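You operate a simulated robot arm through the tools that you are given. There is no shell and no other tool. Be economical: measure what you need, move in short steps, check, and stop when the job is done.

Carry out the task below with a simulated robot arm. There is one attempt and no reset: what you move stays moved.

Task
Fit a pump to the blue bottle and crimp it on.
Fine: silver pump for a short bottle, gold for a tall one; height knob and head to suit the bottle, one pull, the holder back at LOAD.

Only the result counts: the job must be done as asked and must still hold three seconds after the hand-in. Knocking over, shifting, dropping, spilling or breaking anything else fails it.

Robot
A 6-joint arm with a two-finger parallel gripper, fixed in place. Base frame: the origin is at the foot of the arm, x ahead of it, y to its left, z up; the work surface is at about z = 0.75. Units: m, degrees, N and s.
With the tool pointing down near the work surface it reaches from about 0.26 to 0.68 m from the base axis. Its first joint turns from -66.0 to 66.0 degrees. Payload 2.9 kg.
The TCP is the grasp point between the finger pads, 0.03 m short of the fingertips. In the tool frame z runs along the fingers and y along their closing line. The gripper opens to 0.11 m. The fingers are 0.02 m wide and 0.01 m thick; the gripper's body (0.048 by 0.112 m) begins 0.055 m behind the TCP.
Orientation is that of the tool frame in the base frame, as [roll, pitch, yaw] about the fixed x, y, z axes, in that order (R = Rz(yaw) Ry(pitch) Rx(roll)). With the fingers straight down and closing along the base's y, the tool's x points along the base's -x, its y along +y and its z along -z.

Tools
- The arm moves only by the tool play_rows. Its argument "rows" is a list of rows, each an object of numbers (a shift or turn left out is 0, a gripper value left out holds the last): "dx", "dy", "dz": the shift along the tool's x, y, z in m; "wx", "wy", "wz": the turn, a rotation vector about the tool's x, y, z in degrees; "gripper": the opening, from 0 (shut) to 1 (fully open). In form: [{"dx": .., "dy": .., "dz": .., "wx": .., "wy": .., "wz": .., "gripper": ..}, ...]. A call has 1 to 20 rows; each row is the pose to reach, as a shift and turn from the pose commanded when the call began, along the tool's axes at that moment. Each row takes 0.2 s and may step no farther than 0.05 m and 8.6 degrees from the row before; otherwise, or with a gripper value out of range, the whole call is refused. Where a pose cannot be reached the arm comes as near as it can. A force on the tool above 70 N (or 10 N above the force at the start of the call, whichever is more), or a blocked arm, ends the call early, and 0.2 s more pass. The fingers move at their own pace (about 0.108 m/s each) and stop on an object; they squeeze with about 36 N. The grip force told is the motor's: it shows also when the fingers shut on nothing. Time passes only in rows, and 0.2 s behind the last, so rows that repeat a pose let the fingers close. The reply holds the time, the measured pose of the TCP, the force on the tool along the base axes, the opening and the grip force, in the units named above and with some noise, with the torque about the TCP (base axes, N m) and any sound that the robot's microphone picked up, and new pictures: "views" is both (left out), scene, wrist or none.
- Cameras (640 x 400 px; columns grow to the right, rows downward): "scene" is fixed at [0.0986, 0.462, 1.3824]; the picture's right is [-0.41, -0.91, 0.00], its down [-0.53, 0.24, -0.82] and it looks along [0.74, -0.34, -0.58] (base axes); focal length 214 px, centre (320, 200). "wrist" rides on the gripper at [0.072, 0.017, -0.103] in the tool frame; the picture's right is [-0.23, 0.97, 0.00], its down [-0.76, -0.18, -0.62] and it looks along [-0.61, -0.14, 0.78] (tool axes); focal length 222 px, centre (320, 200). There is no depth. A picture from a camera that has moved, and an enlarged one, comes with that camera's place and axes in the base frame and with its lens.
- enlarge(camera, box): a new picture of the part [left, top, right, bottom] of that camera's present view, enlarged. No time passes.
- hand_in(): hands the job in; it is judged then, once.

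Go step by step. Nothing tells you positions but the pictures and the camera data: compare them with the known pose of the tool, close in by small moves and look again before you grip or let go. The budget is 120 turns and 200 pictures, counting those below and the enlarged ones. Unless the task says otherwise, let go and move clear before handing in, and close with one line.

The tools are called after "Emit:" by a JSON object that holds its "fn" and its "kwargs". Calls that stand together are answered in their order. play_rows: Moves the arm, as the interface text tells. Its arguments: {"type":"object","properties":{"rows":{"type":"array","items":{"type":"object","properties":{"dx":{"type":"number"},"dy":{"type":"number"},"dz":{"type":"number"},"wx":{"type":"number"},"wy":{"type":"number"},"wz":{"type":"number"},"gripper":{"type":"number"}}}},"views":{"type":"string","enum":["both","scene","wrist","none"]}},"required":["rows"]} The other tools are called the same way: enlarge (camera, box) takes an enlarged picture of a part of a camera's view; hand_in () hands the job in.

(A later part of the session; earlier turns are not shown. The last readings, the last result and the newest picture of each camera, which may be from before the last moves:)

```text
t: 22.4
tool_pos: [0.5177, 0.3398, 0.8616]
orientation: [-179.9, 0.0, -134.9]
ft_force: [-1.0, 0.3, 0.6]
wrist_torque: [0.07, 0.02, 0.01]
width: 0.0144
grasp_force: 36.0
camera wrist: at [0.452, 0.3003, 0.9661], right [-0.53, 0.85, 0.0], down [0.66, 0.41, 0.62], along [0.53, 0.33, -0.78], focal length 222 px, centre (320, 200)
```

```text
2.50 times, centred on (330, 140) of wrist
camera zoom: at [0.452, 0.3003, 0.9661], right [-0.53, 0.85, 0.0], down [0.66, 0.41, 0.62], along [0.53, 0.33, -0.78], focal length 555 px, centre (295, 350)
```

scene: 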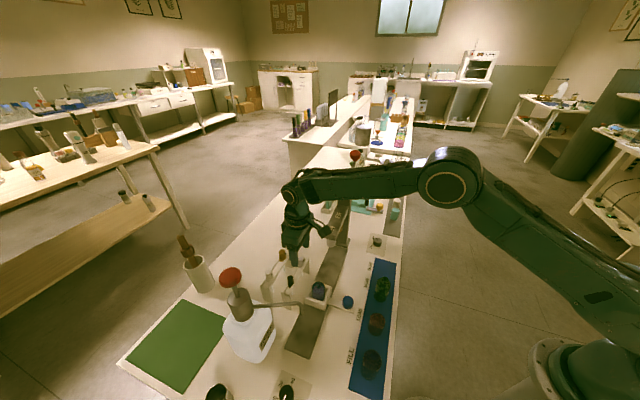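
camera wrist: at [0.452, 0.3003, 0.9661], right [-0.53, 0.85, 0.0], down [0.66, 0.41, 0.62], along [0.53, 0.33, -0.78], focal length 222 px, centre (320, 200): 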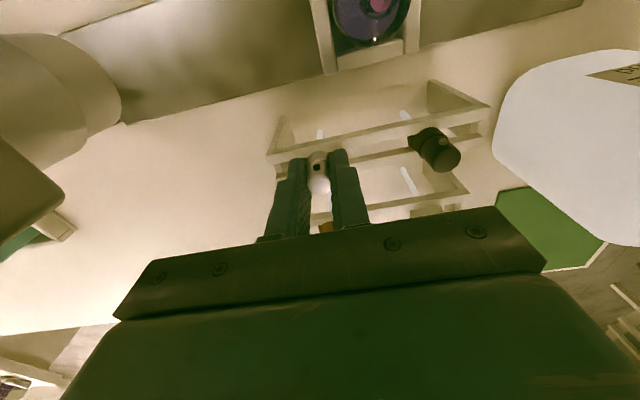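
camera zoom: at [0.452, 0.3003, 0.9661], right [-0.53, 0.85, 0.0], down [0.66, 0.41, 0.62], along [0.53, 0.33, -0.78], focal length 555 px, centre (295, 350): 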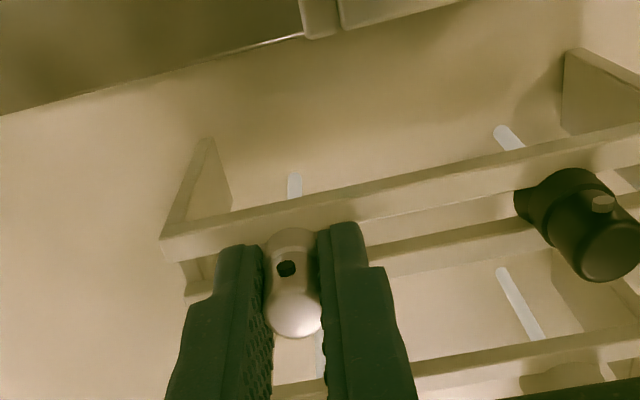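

Gripped (14.4 mm). Now I'll lift straight up.

Emit:
{"fn": "play_rows", "kwargs": {"rows": [{"dz": -0.015}, {"dz": -0.035}, {"dz": -0.06}, {"dz": -0.085}, {"dz": -0.11}], "views": "both"}}

Emit:
{"fn": "enlarge", "kwargs": {"camera": "wrist", "box": [250, 60, 400, 220]}}

Emit:
{"fn": "enlarge", "kwargs": {"camera": "scene", "box": [260, 160, 360, 310]}}

```text
t: 23.6
tool_pos: [0.5171, 0.339, 0.9732]
orientation: [-179.9, -0.1, -135.0]
ft_force: [0.0, 0.0, 0.0]
wrist_torque: [0.0, 0.02, 0.03]
width: 0.0122
grasp_force: 36.0
camera wrist: at [0.4529, 0.3007, 1.0766], right [-0.53, 0.85, 0.0], down [0.66, 0.41, 0.62], along [0.53, 0.33, -0.78], focal length 222 px, centre (320, 200)
```

scene: 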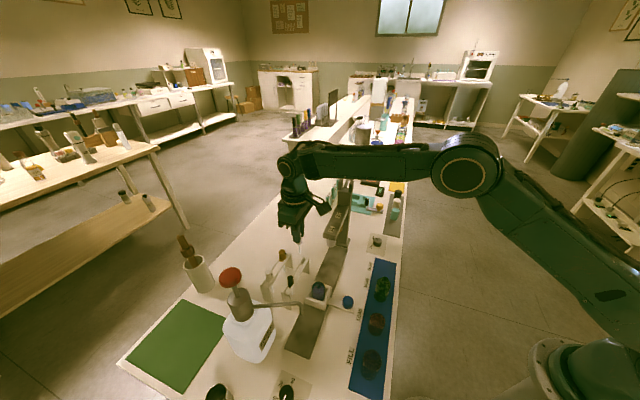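
wrist: 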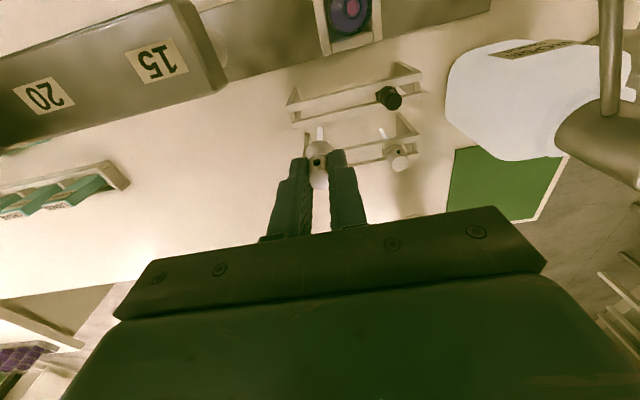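

```text
2.50 times, centred on (325, 140) of wrist
camera zoom: at [0.4529, 0.3007, 1.0766], right [-0.53, 0.85, 0.0], down [0.66, 0.41, 0.62], along [0.53, 0.33, -0.78], focal length 555 px, centre (308, 350)
```

zoom: 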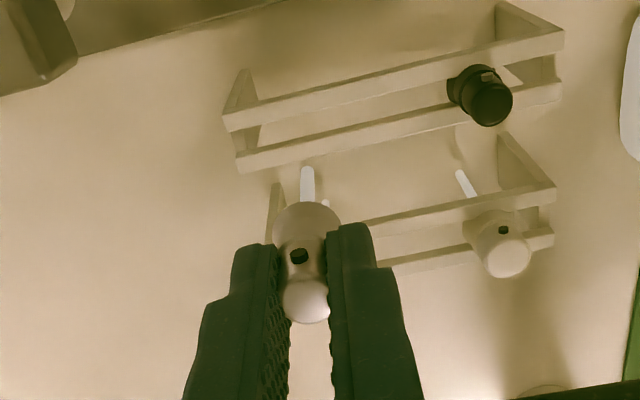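

```text
2.67 times, centred on (310, 235) of scene
camera zoom: at [0.0986, 0.462, 1.3824], right [-0.41, -0.91, 0.0], down [-0.53, 0.24, -0.82], along [0.74, -0.34, -0.58], focal length 572 px, centre (347, 107)
```

zoom: 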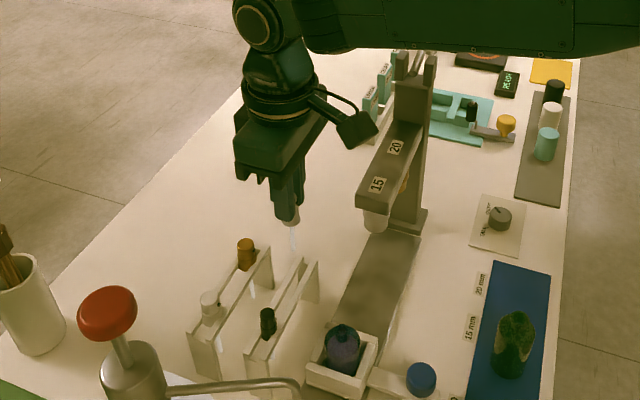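

Pump lifted with its dip tube. I'll carry it over the bottle mouth at about (0.429, 0.318).

Emit:
{"fn": "play_rows", "kwargs": {"rows": [{"dx": 0.01, "dy": 0.012}, {"dx": 0.025, "dy": 0.024}, {"dx": 0.045, "dy": 0.036}, {"dx": 0.063, "dy": 0.043}, {"dx": 0.0774, "dy": 0.047}, {"dx": 0.0774, "dy": 0.047}], "views": "both"}}

Emit:
{"fn": "enlarge", "kwargs": {"camera": "wrist", "box": [250, 60, 400, 220]}}

Emit:
{"fn": "enlarge", "kwargs": {"camera": "scene", "box": [280, 210, 360, 310]}}

```text
t: 25.0
tool_pos: [0.427, 0.3182, 0.9732]
orientation: [-179.9, 0.0, -135.0]
ft_force: [0.0, 0.1, 0.1]
wrist_torque: [0.0, 0.01, 0.02]
width: 0.0128
grasp_force: 36.4
camera wrist: at [0.3638, 0.2793, 1.0767], right [-0.53, 0.85, 0.0], down [0.66, 0.41, 0.62], along [0.53, 0.33, -0.78], focal length 222 px, centre (320, 200)
```

scene: 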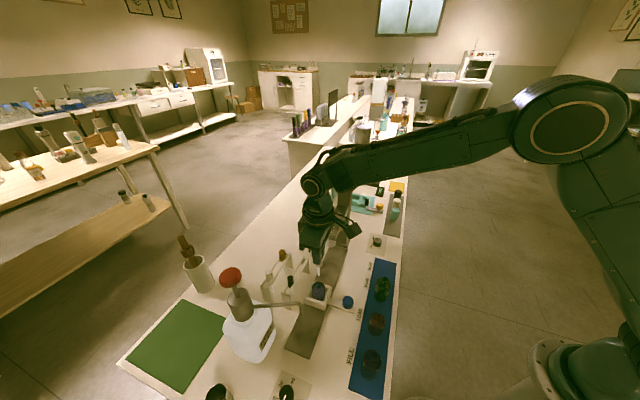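
wrist: 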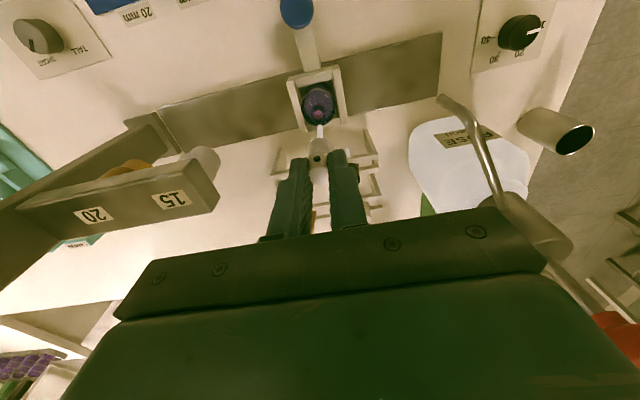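

```text
2.50 times, centred on (325, 140) of wrist
camera zoom: at [0.3638, 0.2793, 1.0767], right [-0.53, 0.85, 0.0], down [0.66, 0.41, 0.62], along [0.53, 0.33, -0.78], focal length 555 px, centre (308, 350)
```

zoom: 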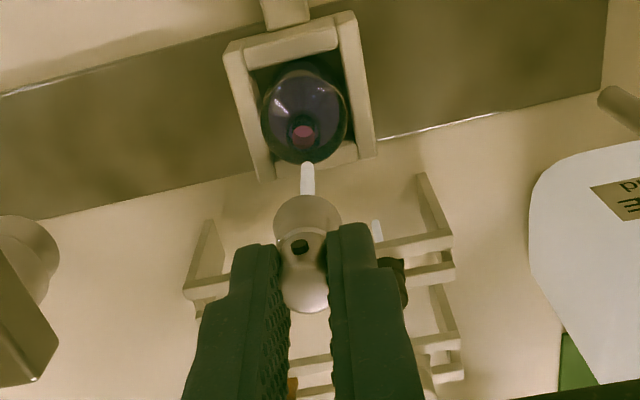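

```text
4.00 times, centred on (320, 260) of scene
camera zoom: at [0.0986, 0.462, 1.3824], right [-0.41, -0.91, 0.0], down [-0.53, 0.24, -0.82], along [0.74, -0.34, -0.58], focal length 858 px, centre (320, -40)
```

zoom: 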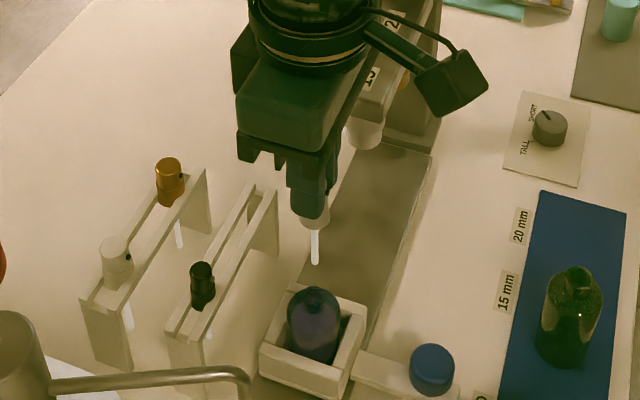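

Emit:
{"fn": "play_rows", "kwargs": {"rows": [{"dz": 0.012}, {"dz": 0.024}, {"dz": 0.034}], "views": "wrist"}}

Emit:
{"fn": "enlarge", "kwargs": {"camera": "wrist", "box": [250, 60, 400, 220]}}

Emit:
{"fn": "enlarge", "kwargs": {"camera": "scene", "box": [290, 240, 350, 310]}}

```text
t: 25.8
tool_pos: [0.4269, 0.3182, 0.9395]
orientation: [-179.9, 0.0, -135.1]
ft_force: [-0.2, -0.5, -0.3]
wrist_torque: [0.01, 0.0, -0.01]
width: 0.0126
grasp_force: 35.7
camera wrist: at [0.3634, 0.2786, 1.0433], right [-0.53, 0.85, 0.0], down [0.66, 0.41, 0.62], along [0.53, 0.33, -0.78], focal length 222 px, centre (320, 200)
```

wrist: 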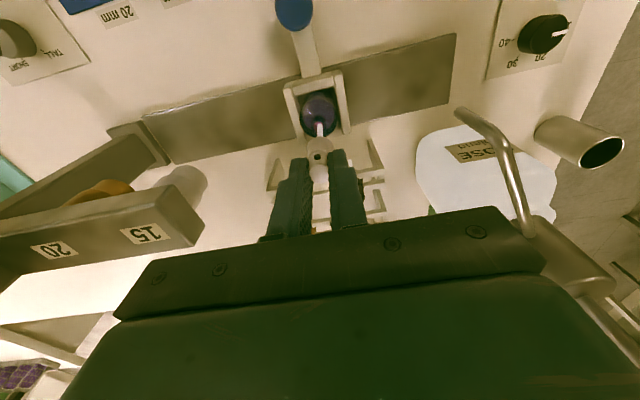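

```text
2.50 times, centred on (325, 140) of wrist
camera zoom: at [0.3634, 0.2786, 1.0433], right [-0.53, 0.85, 0.0], down [0.66, 0.41, 0.62], along [0.53, 0.33, -0.78], focal length 555 px, centre (308, 350)
```

zoom: 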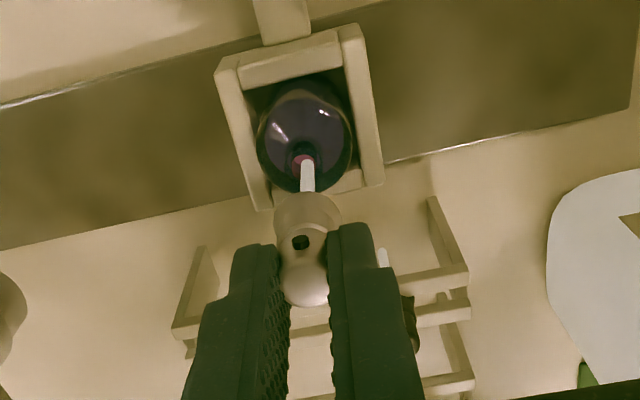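

```text
5.71 times, centred on (320, 275) of scene
camera zoom: at [0.0986, 0.462, 1.3824], right [-0.41, -0.91, 0.0], down [-0.53, 0.24, -0.82], along [0.74, -0.34, -0.58], focal length 1226 px, centre (320, -229)
```

zoom: 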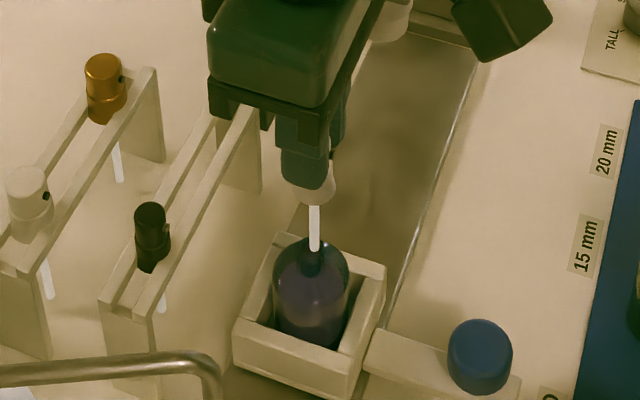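

Emit:
{"fn": "play_rows", "kwargs": {"rows": [{"dy": -0.0005, "dz": 0.004}, {"dy": -0.0005, "dz": 0.008}, {"dy": -0.0005, "dz": 0.012}], "views": "none"}}

Emit:
{"fn": "enlarge", "kwargs": {"camera": "wrist", "box": [290, 80, 360, 160]}}

Emit:
{"fn": "enlarge", "kwargs": {"camera": "scene", "box": [300, 250, 340, 300]}}

```text
t: 26.6
tool_pos: [0.4285, 0.3167, 0.9283]
orientation: [-179.9, 0.1, -135.1]
ft_force: [0.5, 0.0, -0.1]
wrist_torque: [0.01, -0.01, 0.0]
width: 0.0126
grasp_force: 36.2
```

```text
5.00 times, centred on (325, 120) of wrist
camera zoom: at [0.3646, 0.2777, 1.0308], right [-0.53, 0.85, 0.0], down [0.66, 0.41, 0.62], along [0.53, 0.33, -0.78], focal length 1111 px, centre (295, 600)
```

zoom: 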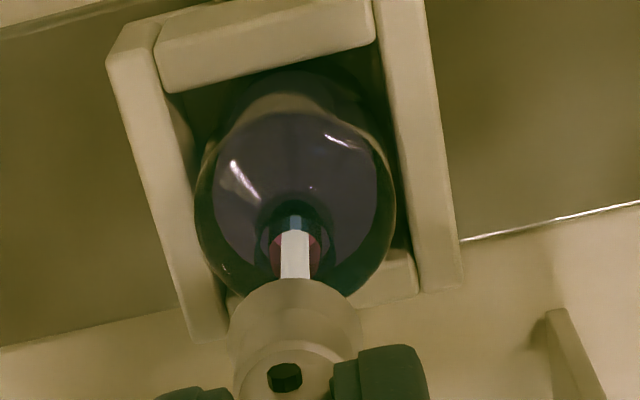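

```text
8.00 times, centred on (320, 275) of scene
camera zoom: at [0.0986, 0.462, 1.3824], right [-0.41, -0.91, 0.0], down [-0.53, 0.24, -0.82], along [0.74, -0.34, -0.58], focal length 1716 px, centre (320, -400)
```

zoom: 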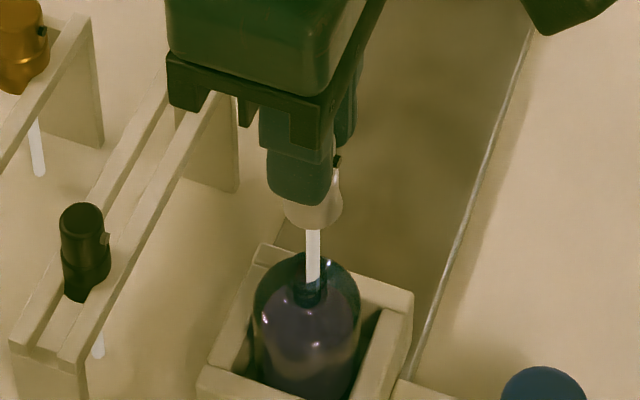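

The tube is in the mouth and well centred. I'll continue down.

Emit:
{"fn": "play_rows", "kwargs": {"rows": [{"dz": 0.01}, {"dz": 0.02}, {"dz": 0.03}, {"dz": 0.036}], "views": "none"}}

Emit:
{"fn": "enlarge", "kwargs": {"camera": "wrist", "box": [290, 80, 360, 160]}}

Emit:
{"fn": "enlarge", "kwargs": {"camera": "scene", "box": [300, 250, 340, 300]}}

```text
t: 27.6
tool_pos: [0.4279, 0.3147, 0.8925]
orientation: [-179.8, 0.1, -135.0]
ft_force: [-0.7, -1.2, 7.3]
wrist_torque: [-0.07, 0.06, 0.01]
width: 0.015
grasp_force: 36.3
```

```text
5.00 times, centred on (325, 120) of wrist
camera zoom: at [0.3641, 0.2773, 0.9949], right [-0.53, 0.85, 0.0], down [0.66, 0.41, 0.62], along [0.53, 0.33, -0.78], focal length 1111 px, centre (295, 600)
```

zoom: 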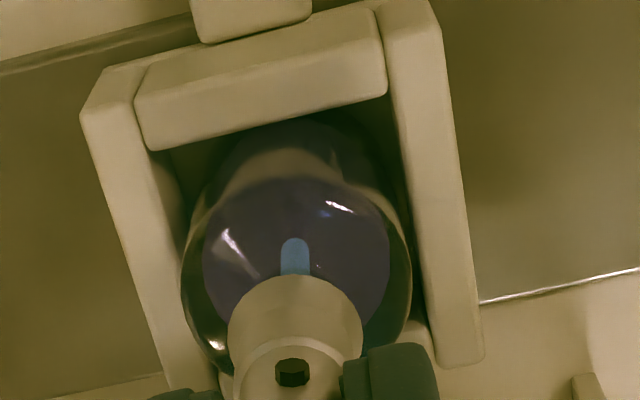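

```text
8.00 times, centred on (320, 275) of scene
camera zoom: at [0.0985, 0.4619, 1.3824], right [-0.41, -0.91, 0.0], down [-0.53, 0.24, -0.82], along [0.74, -0.34, -0.58], focal length 1716 px, centre (320, -400)
```

zoom: 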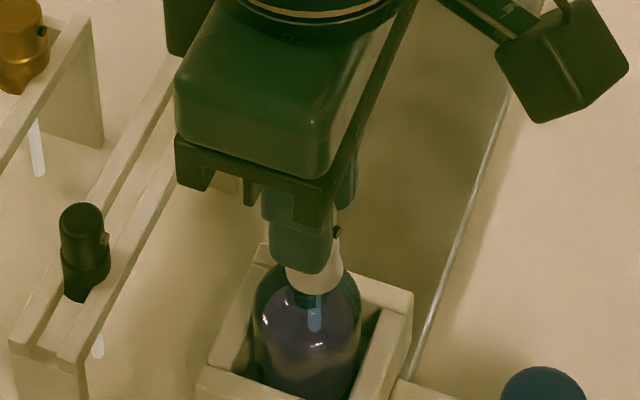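

Light contact before it seated: the pump looks about 2–3 mm off toward the camera side. I'll back up a little, shift and try again.

Emit:
{"fn": "play_rows", "kwargs": {"rows": [{"dz": -0.008}, {"dz": -0.008, "dx": -0.0032, "dy": 0.0005}, {"dz": -0.008, "dx": -0.0032, "dy": 0.0005}], "views": "none"}}

Emit:
{"fn": "enlarge", "kwargs": {"camera": "wrist", "box": [290, 80, 360, 160]}}

Emit:
{"fn": "enlarge", "kwargs": {"camera": "scene", "box": [300, 250, 340, 300]}}

```text
t: 28.4
tool_pos: [0.4312, 0.32, 0.9005]
orientation: [180.0, 0.0, -135.0]
ft_force: [0.1, 1.3, 0.4]
wrist_torque: [0.02, 0.01, -0.02]
width: 0.0152
grasp_force: 35.5
```

```text
5.00 times, centred on (325, 120) of wrist
camera zoom: at [0.3659, 0.2802, 1.0024], right [-0.53, 0.85, 0.0], down [0.66, 0.41, 0.62], along [0.53, 0.33, -0.78], focal length 1111 px, centre (295, 600)
```

zoom: 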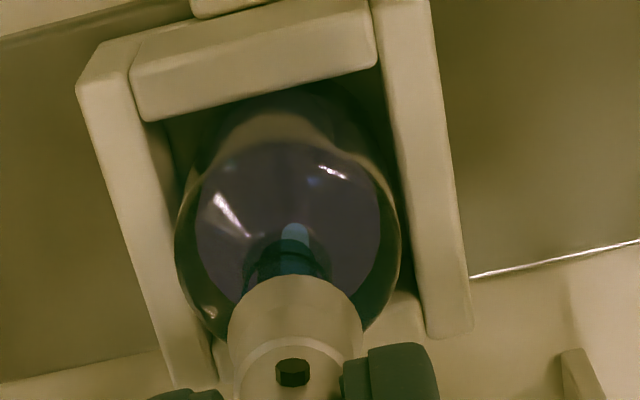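

```text
8.00 times, centred on (320, 275) of scene
camera zoom: at [0.0986, 0.462, 1.3824], right [-0.41, -0.91, 0.0], down [-0.53, 0.24, -0.82], along [0.74, -0.34, -0.58], focal length 1716 px, centre (320, -400)
```

zoom: 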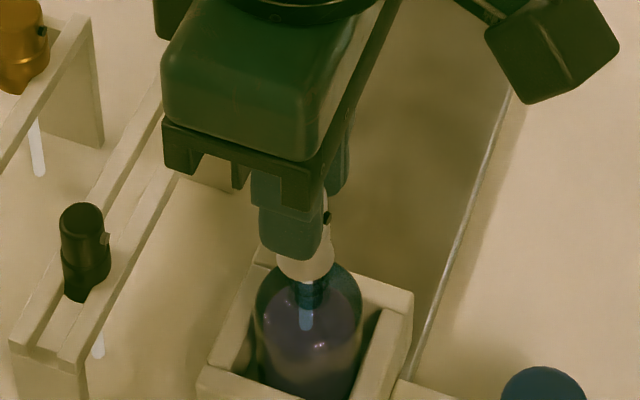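

Emit:
{"fn": "play_rows", "kwargs": {"rows": [{"dx": 0.0006, "dy": -0.0013}, {"dx": 0.0006, "dy": -0.0013, "dz": 0.004}, {"dx": 0.0006, "dy": -0.0013, "dz": 0.008}, {"dx": 0.0006, "dy": -0.0013, "dz": 0.012}], "views": "none"}}

Emit:
{"fn": "enlarge", "kwargs": {"camera": "wrist", "box": [290, 80, 360, 160]}}

Emit:
{"fn": "enlarge", "kwargs": {"camera": "scene", "box": [300, 250, 340, 300]}}

```text
t: 29.4
tool_pos: [0.432, 0.3187, 0.8863]
orientation: [-180.0, 0.0, -134.9]
ft_force: [1.0, -0.3, -0.3]
wrist_torque: [0.0, -0.01, -0.02]
width: 0.0154
grasp_force: 36.3
```

```text
5.00 times, centred on (325, 120) of wrist
camera zoom: at [0.3674, 0.2789, 0.9898], right [-0.53, 0.85, 0.0], down [0.66, 0.41, 0.62], along [0.53, 0.33, -0.78], focal length 1111 px, centre (295, 600)
```

zoom: 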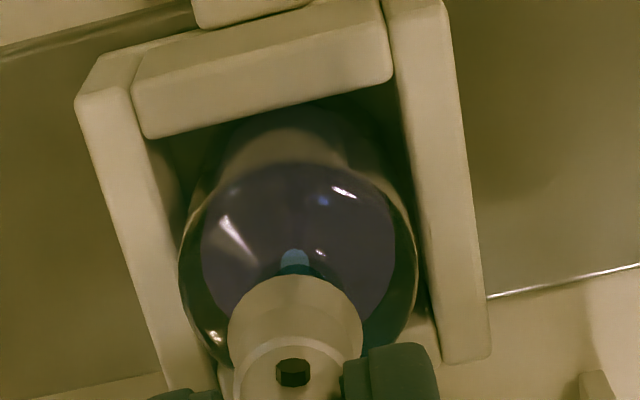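

```text
8.00 times, centred on (320, 275) of scene
camera zoom: at [0.0986, 0.462, 1.3824], right [-0.41, -0.91, 0.0], down [-0.53, 0.24, -0.82], along [0.74, -0.34, -0.58], focal length 1716 px, centre (320, -400)
```

zoom: 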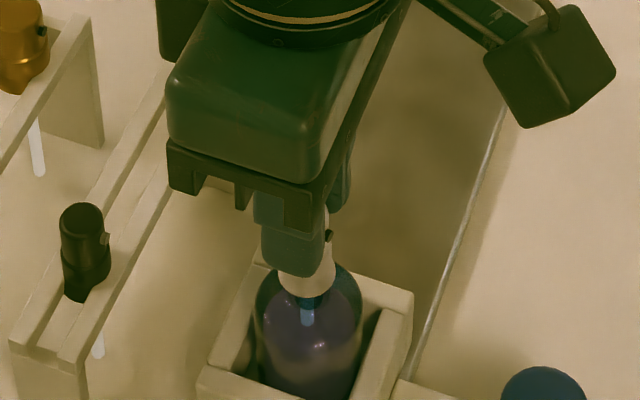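

Emit:
{"fn": "play_rows", "kwargs": {"rows": [{"dz": 0.003}, {"dz": 0.006}, {"dz": 0.009}, {"dz": 0.009}], "views": "none"}}

Emit:
{"fn": "enlarge", "kwargs": {"camera": "scene", "box": [300, 250, 340, 300]}}

```text
t: 30.4
tool_pos: [0.432, 0.3188, 0.88]
orientation: [-179.9, 0.3, -135.0]
ft_force: [-4.0, -2.0, 23.3]
wrist_torque: [-0.19, 0.25, 0.07]
width: 0.0153
grasp_force: 35.9
```

```text
8.00 times, centred on (320, 275) of scene
camera zoom: at [0.0982, 0.4617, 1.3825], right [-0.41, -0.91, 0.0], down [-0.53, 0.24, -0.82], along [0.74, -0.34, -0.58], focal length 1716 px, centre (320, -400)
```

zoom: 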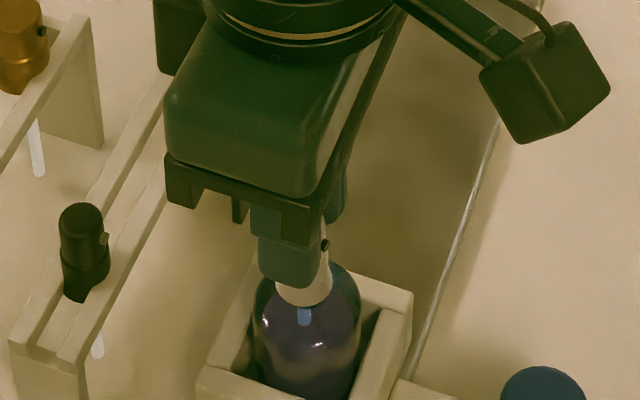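

It's seated on the neck: the ferrule covers it and there is 23 N of push-back. I'll relieve the force, open, rise and check.

Emit:
{"fn": "play_rows", "kwargs": {"rows": [{"dz": -0.003}, {"dz": -0.003, "gripper": 0.3}, {"dz": -0.003, "gripper": 0.3}, {"dz": -0.003, "gripper": 0.3}, {"dz": -0.02}, {"dz": -0.045}, {"dz": -0.07}], "views": "both"}}

Emit:
{"fn": "enlarge", "kwargs": {"camera": "wrist", "box": [260, 40, 390, 170]}}

Emit:
{"fn": "enlarge", "kwargs": {"camera": "scene", "box": [290, 240, 370, 320]}}

```text
t: 32.0
tool_pos: [0.4312, 0.3183, 0.9491]
orientation: [-179.8, 0.1, -135.0]
ft_force: [0.3, 0.4, -0.6]
wrist_torque: [0.0, 0.01, 0.0]
width: 0.0329
grasp_force: 0.1
camera wrist: at [0.3679, 0.2786, 1.052], right [-0.53, 0.85, 0.0], down [0.66, 0.41, 0.62], along [0.53, 0.33, -0.78], focal length 222 px, centre (320, 200)
```

scene: 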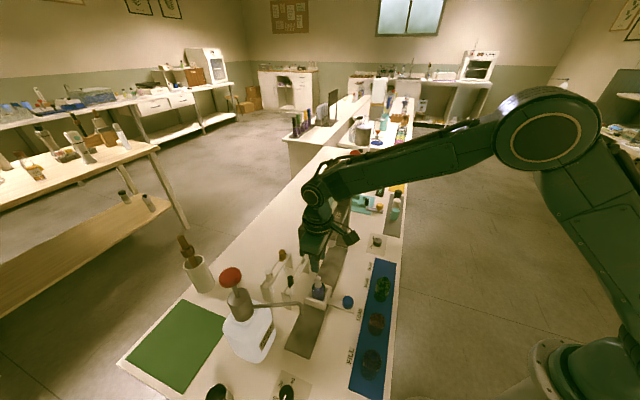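
wrist: 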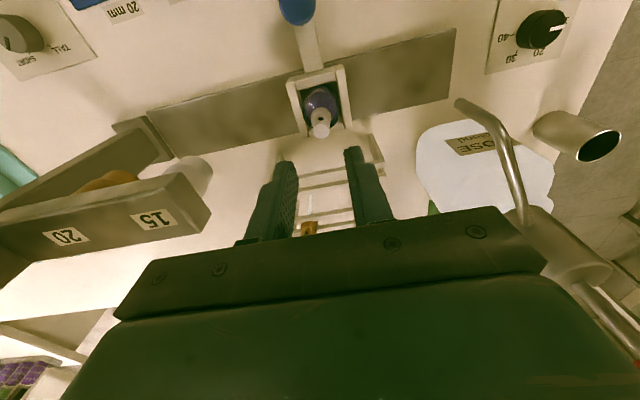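

```text
3.08 times, centred on (325, 105) of wrist
camera zoom: at [0.3679, 0.2786, 1.052], right [-0.53, 0.85, 0.0], down [0.66, 0.41, 0.62], along [0.53, 0.33, -0.78], focal length 684 px, centre (305, 492)
```

zoom: 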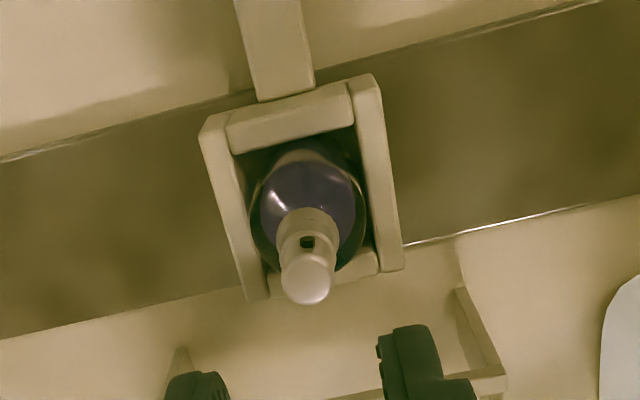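

```text
5.00 times, centred on (330, 280) of scene
camera zoom: at [0.0986, 0.462, 1.3824], right [-0.41, -0.91, 0.0], down [-0.53, 0.24, -0.82], along [0.74, -0.34, -0.58], focal length 1072 px, centre (270, -200)
```

zoom: 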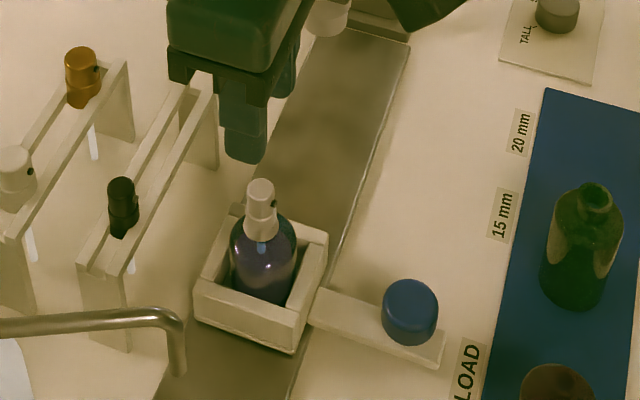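

The silver pump sits upright on the bottle. Next I'll go over the blue slide knob, at about (0.372, 0.2535).

Emit:
{"fn": "play_rows", "kwargs": {"rows": [{"dx": 0.03, "dy": -0.001}, {"dx": 0.06, "dy": -0.003, "gripper": 0.6}, {"dx": 0.0877, "dy": -0.004}, {"dx": 0.0877, "dy": -0.004, "dz": 0.04}, {"dx": 0.0877, "dy": -0.004, "dz": 0.08}], "views": "wrist"}}

Emit:
{"fn": "enlarge", "kwargs": {"camera": "wrist", "box": [230, 60, 430, 220]}}

```text
t: 33.2
tool_pos: [0.3722, 0.2532, 0.8693]
orientation: [-179.9, 0.1, -135.0]
ft_force: [0.8, -0.3, 0.1]
wrist_torque: [0.02, -0.02, -0.02]
width: 0.0658
grasp_force: 0.1
camera wrist: at [0.3078, 0.2143, 0.9731], right [-0.53, 0.85, 0.0], down [0.66, 0.41, 0.62], along [0.53, 0.33, -0.78], focal length 222 px, centre (320, 200)
```

wrist: 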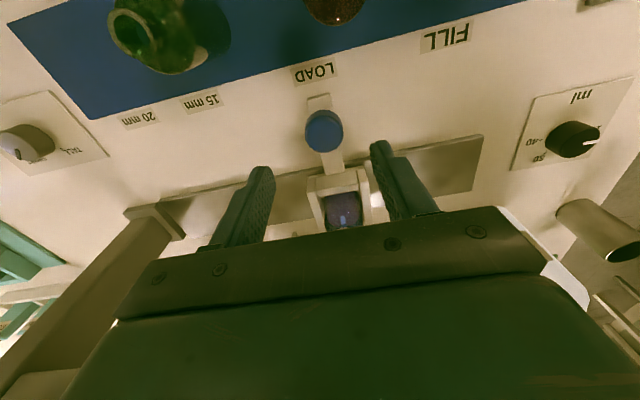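

```text
2.50 times, centred on (330, 140) of wrist
camera zoom: at [0.3078, 0.2143, 0.9731], right [-0.53, 0.85, 0.0], down [0.66, 0.41, 0.62], along [0.53, 0.33, -0.78], focal length 555 px, centre (295, 350)
```

zoom: 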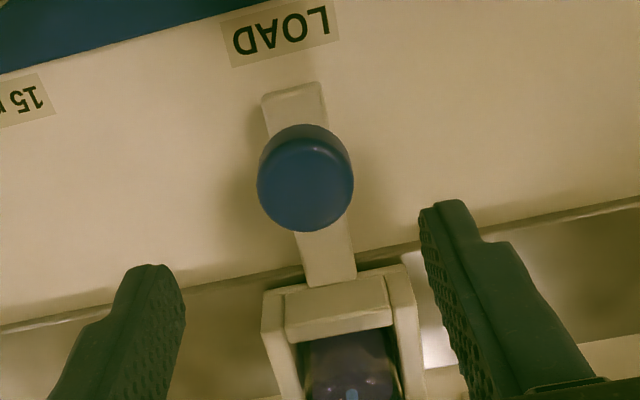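

Emit:
{"fn": "play_rows", "kwargs": {"rows": [{"dx": 0.003, "dy": 0.004, "dz": 0.03}, {"dx": 0.003, "dy": 0.004, "dz": 0.05}, {"dx": 0.003, "dy": 0.004, "dz": 0.061}], "views": "wrist"}}

Emit:
{"fn": "enlarge", "kwargs": {"camera": "wrist", "box": [230, 60, 430, 220]}}

Emit:
{"fn": "enlarge", "kwargs": {"camera": "scene", "box": [300, 250, 400, 330]}}

```text
t: 34.0
tool_pos: [0.3689, 0.2544, 0.8076]
orientation: [-180.0, 0.0, -134.9]
ft_force: [-0.3, -0.5, 0.4]
wrist_torque: [-0.02, 0.03, 0.01]
width: 0.0661
grasp_force: 0.0
camera wrist: at [0.3036, 0.215, 0.9106], right [-0.53, 0.85, 0.0], down [0.66, 0.41, 0.62], along [0.53, 0.33, -0.78], focal length 222 px, centre (320, 200)
```

wrist: 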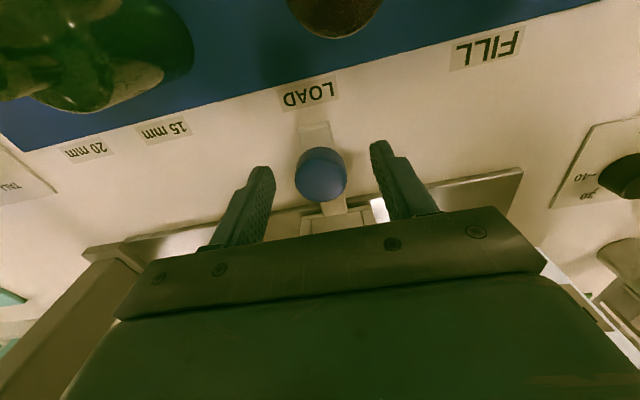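

```text
2.50 times, centred on (330, 140) of wrist
camera zoom: at [0.3036, 0.215, 0.9106], right [-0.53, 0.85, 0.0], down [0.66, 0.41, 0.62], along [0.53, 0.33, -0.78], focal length 555 px, centre (295, 350)
```

zoom: 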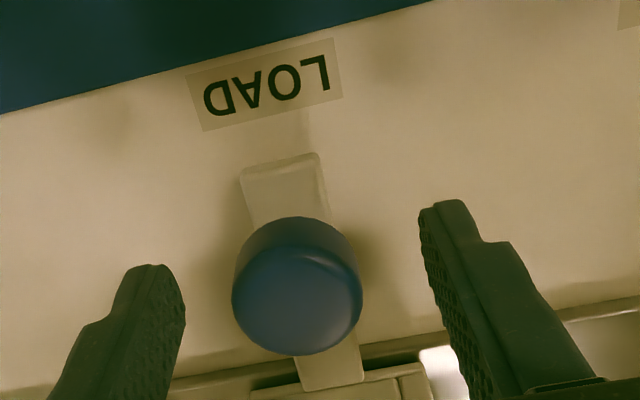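

```text
5.00 times, centred on (350, 290) of scene
camera zoom: at [0.0986, 0.462, 1.3824], right [-0.41, -0.91, 0.0], down [-0.53, 0.24, -0.82], along [0.74, -0.34, -0.58], focal length 1072 px, centre (170, -250)
```

zoom: 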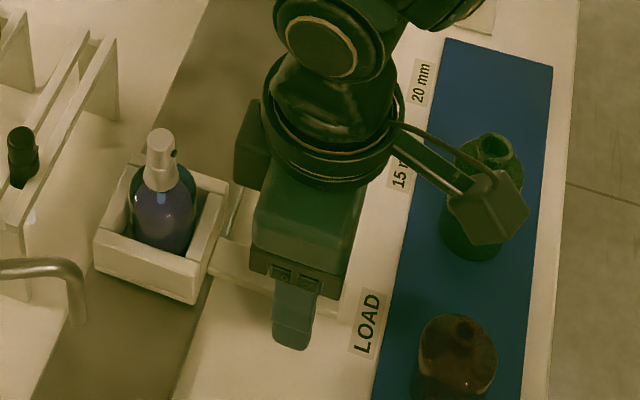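

Emit:
{"fn": "play_rows", "kwargs": {"rows": [{"gripper": 0.2}, {"gripper": 0.2}, {"gripper": 0.2}], "views": "none"}}

Emit:
{"fn": "play_rows", "kwargs": {"rows": [{"dy": -0.01}, {"dy": -0.02}, {"dy": -0.03}], "views": "both"}}

```text
t: 34.8
tool_pos: [0.3684, 0.2551, 0.8059]
orientation: [-179.9, 0.0, -135.0]
ft_force: [0.1, 0.2, -6.0]
wrist_torque: [0.11, -0.12, -0.02]
width: 0.0311
grasp_force: 45.1
```

```text
t: 35.6
tool_pos: [0.3892, 0.2335, 0.8068]
orientation: [-179.9, 0.3, -135.1]
ft_force: [-0.2, 1.9, 5.8]
wrist_torque: [0.03, 0.11, 0.18]
width: 0.0309
grasp_force: 44.8
camera wrist: at [0.3248, 0.1934, 0.9105], right [-0.53, 0.85, 0.0], down [0.66, 0.41, 0.63], along [0.53, 0.33, -0.78], focal length 222 px, centre (320, 200)
```

scene: 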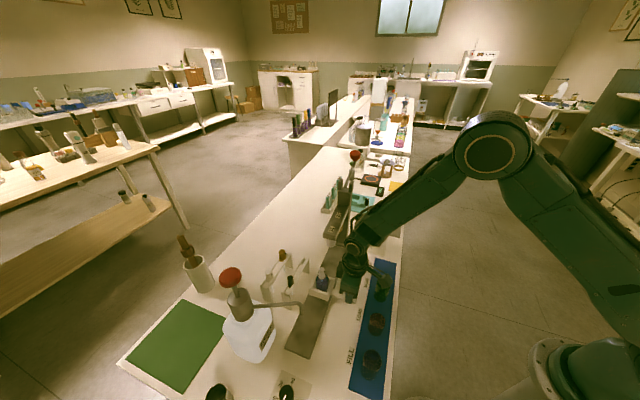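
wrist: 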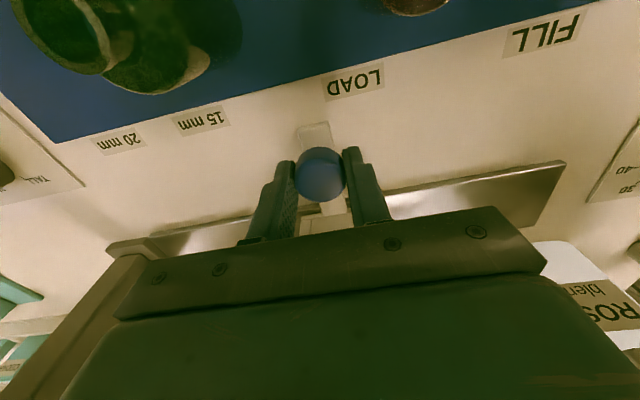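

Emit:
{"fn": "play_rows", "kwargs": {"rows": [{"dy": -0.012}, {"dy": -0.024}, {"dy": -0.036}, {"dy": -0.048}], "views": "both"}}

Emit:
{"fn": "enlarge", "kwargs": {"camera": "scene", "box": [300, 200, 400, 310]}}

```text
t: 36.6
tool_pos: [0.4239, 0.1997, 0.8071]
orientation: [-179.9, 0.2, -135.0]
ft_force: [-1.7, 0.2, 9.2]
wrist_torque: [0.05, -0.01, 0.02]
width: 0.0312
grasp_force: 45.4
camera wrist: at [0.3587, 0.1599, 0.9106], right [-0.53, 0.85, 0.0], down [0.66, 0.41, 0.62], along [0.53, 0.33, -0.78], focal length 222 px, centre (320, 200)
```

scene: 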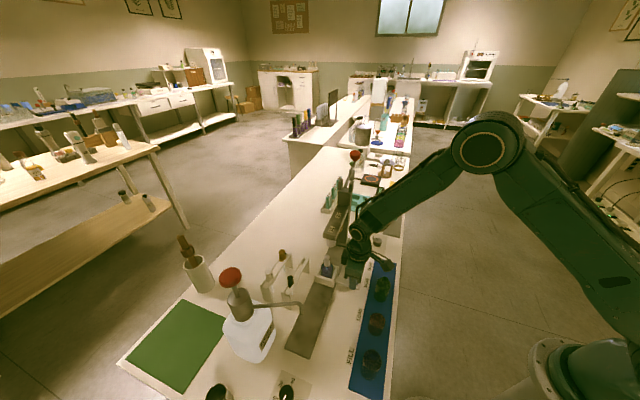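
wrist: 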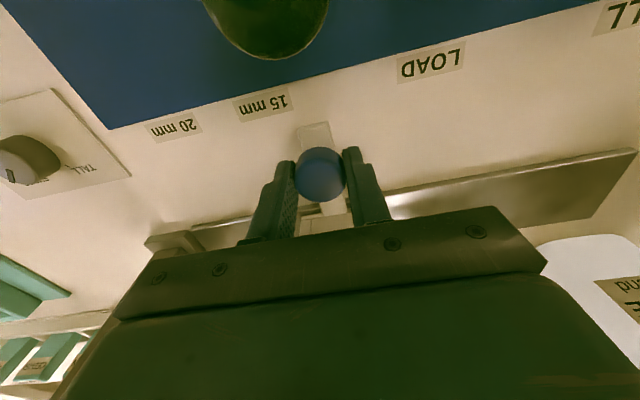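

```text
3.64 times, centred on (350, 255) of scene
camera zoom: at [0.0985, 0.462, 1.3824], right [-0.41, -0.91, 0.0], down [-0.53, 0.24, -0.82], along [0.74, -0.34, -0.58], focal length 780 px, centre (211, 0)
```

zoom: 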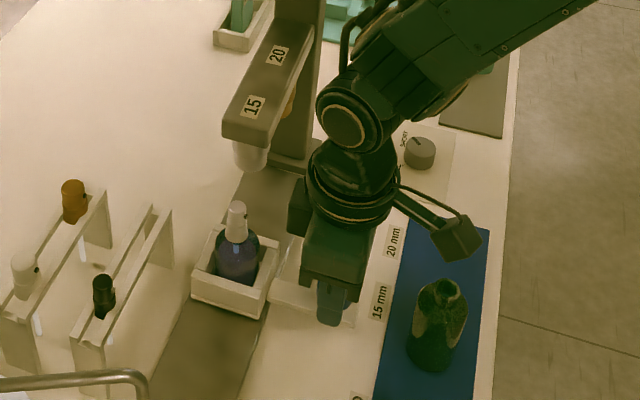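

Emit:
{"fn": "play_rows", "kwargs": {"rows": [{"dy": -0.01}, {"dy": -0.02}, {"dy": -0.028}, {"dy": -0.032}], "views": "both"}}

Emit:
{"fn": "enlarge", "kwargs": {"camera": "wrist", "box": [230, 60, 430, 220]}}

Emit:
{"fn": "enlarge", "kwargs": {"camera": "scene", "box": [300, 200, 400, 310]}}

```text
t: 37.6
tool_pos: [0.4452, 0.1769, 0.8075]
orientation: [-180.0, 0.1, -135.0]
ft_force: [4.0, 5.3, -2.0]
wrist_torque: [-0.48, 0.33, -0.16]
width: 0.0309
grasp_force: 44.8
camera wrist: at [0.3811, 0.1373, 0.9105], right [-0.53, 0.85, 0.0], down [0.66, 0.41, 0.62], along [0.53, 0.33, -0.78], focal length 222 px, centre (320, 200)
```

scene: 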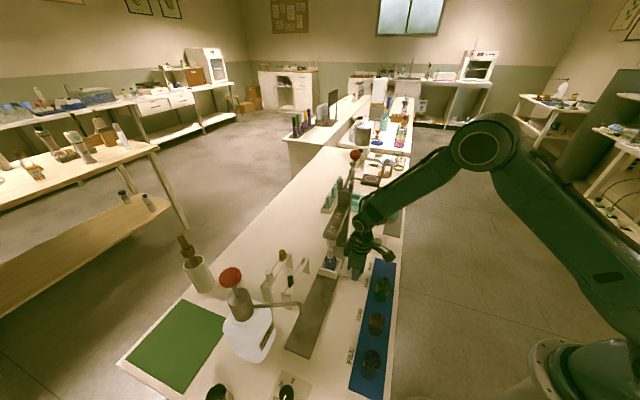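
wrist: 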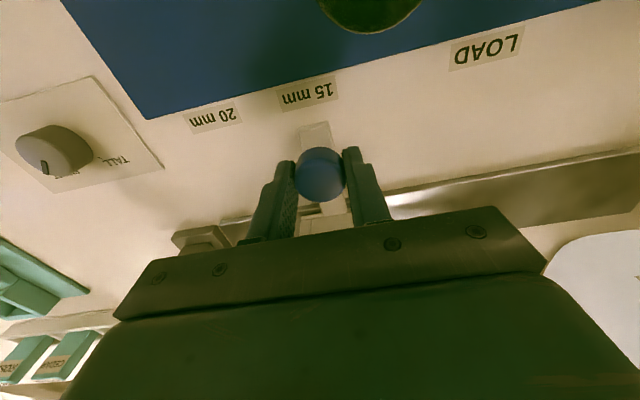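

```text
2.50 times, centred on (330, 140) of wrist
camera zoom: at [0.3811, 0.1373, 0.9105], right [-0.53, 0.85, 0.0], down [0.66, 0.41, 0.62], along [0.53, 0.33, -0.78], focal length 555 px, centre (295, 350)
```

zoom: 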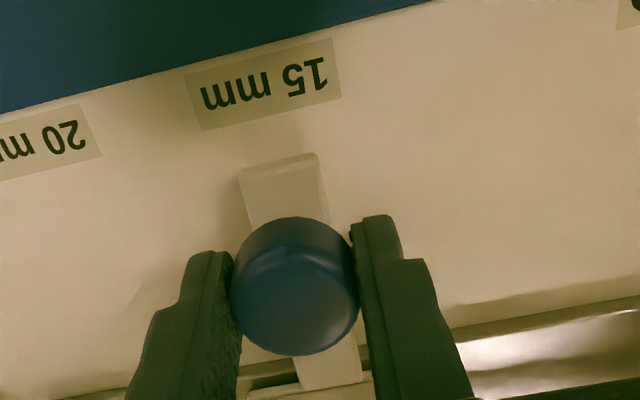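

```text
3.64 times, centred on (350, 255) of scene
camera zoom: at [0.0988, 0.4622, 1.3823], right [-0.41, -0.91, 0.0], down [-0.53, 0.24, -0.82], along [0.74, -0.34, -0.58], focal length 780 px, centre (211, 0)
```

zoom: 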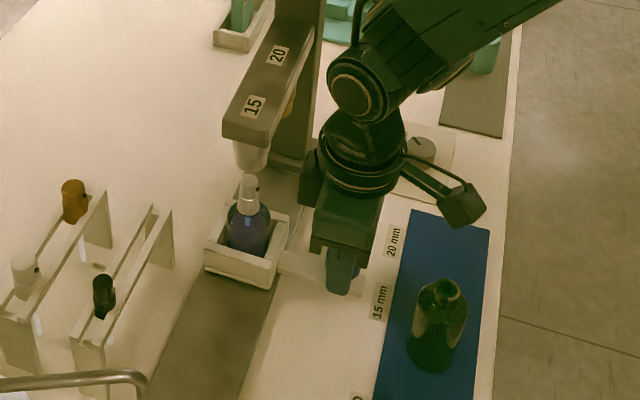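

The holder is at the 15 mm mark. I'll release the knob, rise, and find the lever ball with a tilted view.

Emit:
{"fn": "play_rows", "kwargs": {"rows": [{"gripper": 0.6}, {"gripper": 0.6}, {"gripper": 0.6}, {"dz": -0.04}, {"dz": -0.08}, {"dz": -0.12}, {"dz": -0.16, "dx": 0.03}, {"dz": -0.2, "dx": 0.06}, {"dz": -0.24, "dx": 0.09}, {"dz": -0.28, "dx": 0.1}], "views": "scene"}}

Emit:
{"fn": "enlarge", "kwargs": {"camera": "scene", "box": [310, 140, 390, 300]}}

```text
t: 39.8
tool_pos: [0.3732, 0.1049, 1.0872]
orientation: [179.9, 0.0, -135.0]
ft_force: [-0.1, -0.1, 0.5]
wrist_torque: [0.01, -0.03, 0.01]
width: 0.0662
grasp_force: 0.1
```

scene: 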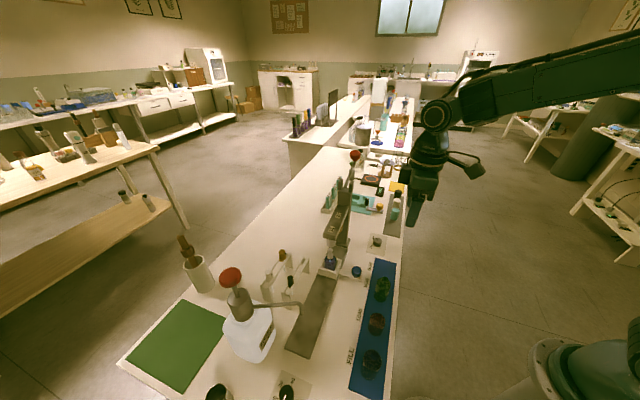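

```text
2.50 times, centred on (350, 220) of scene
camera zoom: at [0.0986, 0.462, 1.3824], right [-0.41, -0.91, 0.0], down [-0.53, 0.24, -0.82], along [0.74, -0.34, -0.58], focal length 536 px, centre (245, 150)
```

zoom: 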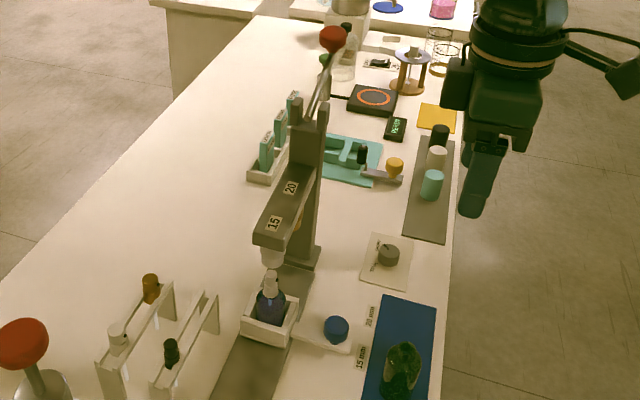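

Emit:
{"fn": "play_rows", "kwargs": {"rows": [{"wz": 8, "dz": -0.02}, {"wz": 16, "dz": -0.04}, {"wz": 24, "dz": -0.06}, {"wz": 32, "dz": -0.08}, {"wz": 40, "dz": -0.1}, {"wz": 45, "dz": -0.12}], "views": "none"}}

Emit:
{"fn": "play_rows", "kwargs": {"rows": [{"wy": -8}, {"wy": -16}, {"wy": -24}, {"wy": -32}], "views": "wrist"}}

Emit:
{"fn": "enlarge", "kwargs": {"camera": "wrist", "box": [230, 60, 430, 220]}}

```text
t: 41.2
tool_pos: [0.3727, 0.107, 1.2075]
orientation: [180.0, 0.2, 179.9]
ft_force: [0.2, 0.0, -0.8]
wrist_torque: [-0.01, 0.01, 0.05]
width: 0.0658
grasp_force: 0.0
```

```text
t: 42.2
tool_pos: [0.3732, 0.1055, 1.2065]
orientation: [180.0, 32.2, -179.9]
ft_force: [-0.5, -0.3, -0.5]
wrist_torque: [-0.01, -0.01, 0.0]
width: 0.066
grasp_force: 0.0
camera wrist: at [0.2567, 0.1231, 1.2556], right [0.19, 0.97, 0.12], down [0.31, -0.18, 0.93], along [0.93, -0.14, -0.34], focal length 222 px, centre (320, 200)
```

wrist: 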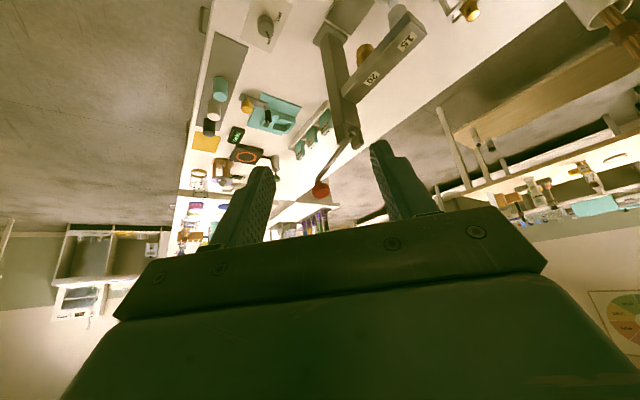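

```text
2.50 times, centred on (330, 140) of wrist
camera zoom: at [0.2567, 0.1231, 1.2556], right [0.19, 0.97, 0.12], down [0.31, -0.18, 0.93], along [0.93, -0.14, -0.34], focal length 555 px, centre (295, 350)
```

zoom: 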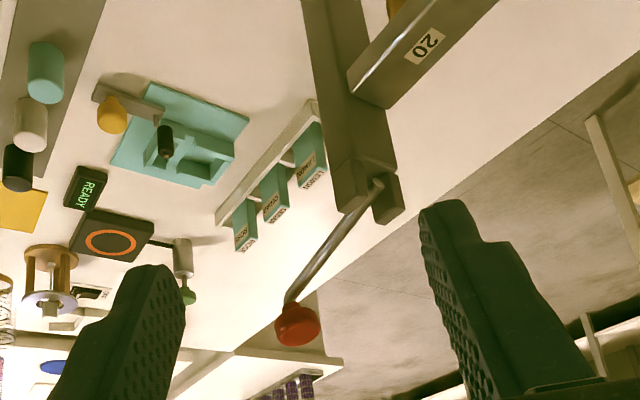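

The lever ball is at about (0.676, 0.064, 1.08) with its pivot at (0.591, 0.146, 1.03). I'll go above it with closed fingers and push it down along its arc.

Emit:
{"fn": "play_rows", "kwargs": {"rows": [{"wy": 8}, {"wy": 16}, {"wy": 24}, {"wy": 32, "gripper": 0}], "views": "none"}}

Emit:
{"fn": "play_rows", "kwargs": {"rows": [{"wz": -8, "dx": -0.045, "dy": -0.007}, {"wz": -16, "dx": -0.09, "dy": -0.014}, {"wz": -24, "dx": -0.135, "dy": -0.02}, {"wz": -32, "dx": -0.18, "dy": -0.026}, {"wz": -40, "dx": -0.225, "dy": -0.032}, {"wz": -45, "dx": -0.265, "dy": -0.037}, {"wz": -45, "dx": -0.303, "dy": -0.041}], "views": "both"}}

Emit:
{"fn": "enlarge", "kwargs": {"camera": "wrist", "box": [230, 60, 430, 220]}}

Emit:
{"fn": "enlarge", "kwargs": {"camera": "scene", "box": [310, 100, 430, 220]}}

```text
t: 43.2
tool_pos: [0.3722, 0.1054, 1.2077]
orientation: [-180.0, 0.0, 180.0]
ft_force: [0.2, -0.4, 0.3]
wrist_torque: [0.01, -0.01, -0.01]
width: 0.0
grasp_force: 18.2
```

```text
t: 44.8
tool_pos: [0.588, 0.0577, 1.173]
orientation: [-179.9, 0.1, -134.9]
ft_force: [0.3, -0.7, 1.0]
wrist_torque: [0.03, 0.0, 0.0]
width: 0.0
grasp_force: 36.3
out of reach, approached as far as the arm can: row 5, 6, 7
camera wrist: at [0.524, 0.0183, 1.2774], right [-0.53, 0.85, 0.0], down [0.66, 0.41, 0.62], along [0.53, 0.33, -0.78], focal length 222 px, centre (320, 200)
```

scene: 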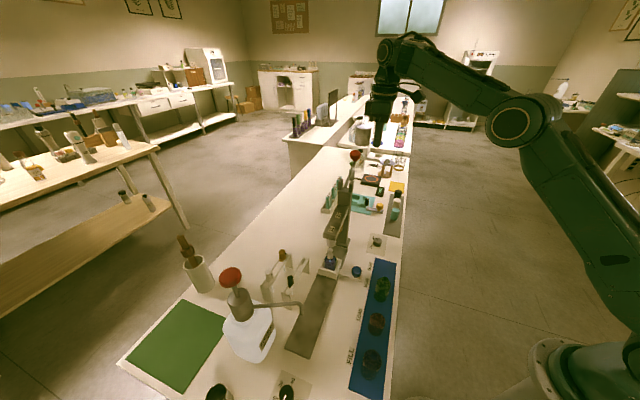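
wrist: 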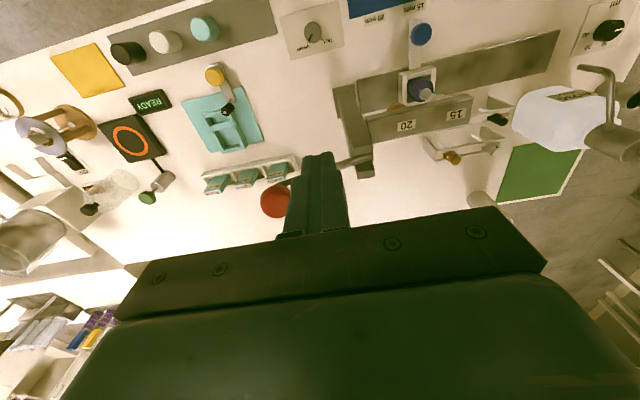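

```text
2.50 times, centred on (330, 140) of wrist
camera zoom: at [0.524, 0.0183, 1.2774], right [-0.53, 0.85, 0.0], down [0.66, 0.41, 0.62], along [0.53, 0.33, -0.78], focal length 555 px, centre (295, 350)
```

zoom: 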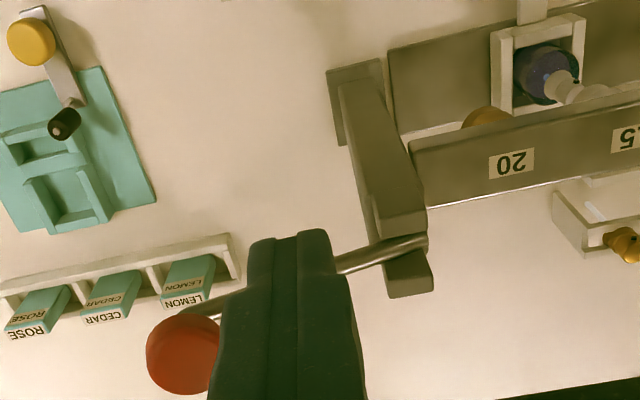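

```text
3.33 times, centred on (370, 160) of scene
camera zoom: at [0.0986, 0.4621, 1.3824], right [-0.41, -0.91, 0.0], down [-0.53, 0.24, -0.82], along [0.74, -0.34, -0.58], focal length 715 px, centre (153, 333)
```

zoom: 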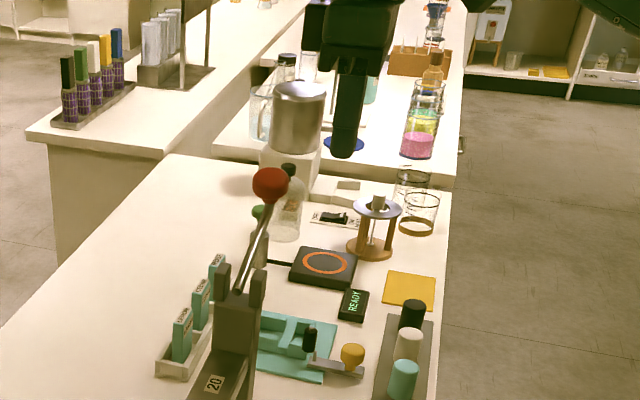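

The tool-down pose can't reach the ball. I'll tilt the tool nearly horizontal, coming from the tray side, and lay the closed fingers across the ball.

Emit:
{"fn": "play_rows", "kwargs": {"rows": [{"wy": -8}, {"wy": -16}, {"wy": -24}, {"wy": -32}, {"wy": -40}, {"wy": -48}, {"wy": -56}, {"wy": -63}, {"wy": -70}], "views": "both"}}

```text
t: 46.8
tool_pos: [0.6268, 0.058, 1.1913]
orientation: [179.8, 31.9, -135.0]
ft_force: [-0.1, -0.5, 0.1]
wrist_torque: [0.0, 0.0, 0.04]
width: 0.0
grasp_force: 36.0
out of reach, approached as far as the arm can: row 1, 3, 4, 5, 6, 7, 8, 9
camera wrist: at [0.5323, -0.013, 1.2413], right [-0.55, 0.82, 0.12], down [0.35, 0.1, 0.93], along [0.76, 0.56, -0.35], focal length 222 px, centre (320, 200)
```

scene: 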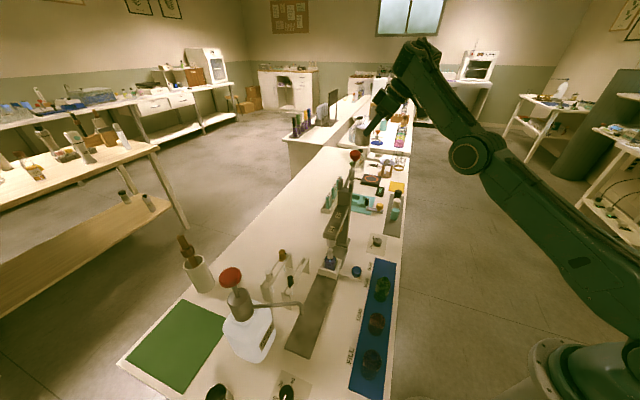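
wrist: 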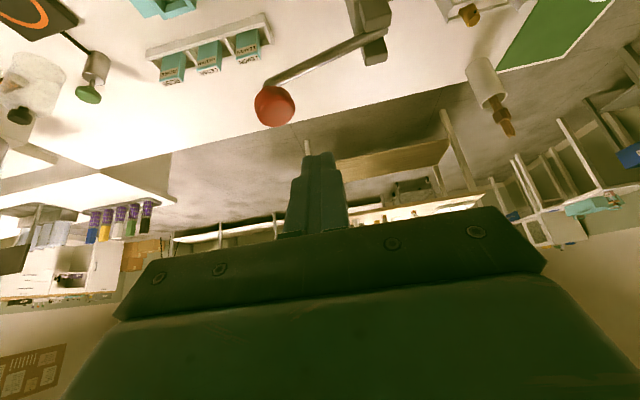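

Emit:
{"fn": "play_rows", "kwargs": {"rows": [{"dx": 0.017, "dy": -0.01, "dz": 0.007}, {"dx": 0.034, "dy": -0.021, "dz": 0.014}, {"dx": 0.034, "dy": -0.021, "dz": 0.014, "wy": -8}, {"dx": 0.034, "dy": -0.021, "dz": 0.014, "wy": -16}], "views": "none"}}

```text
t: 47.8
tool_pos: [0.6267, 0.0566, 1.1917]
orientation: [179.8, 31.8, -135.1]
ft_force: [0.4, 0.3, 1.1]
wrist_torque: [0.0, 0.01, 0.0]
width: 0.0
grasp_force: 35.6
out of reach, approached as far as the arm can: row 1, 2, 3, 4
```

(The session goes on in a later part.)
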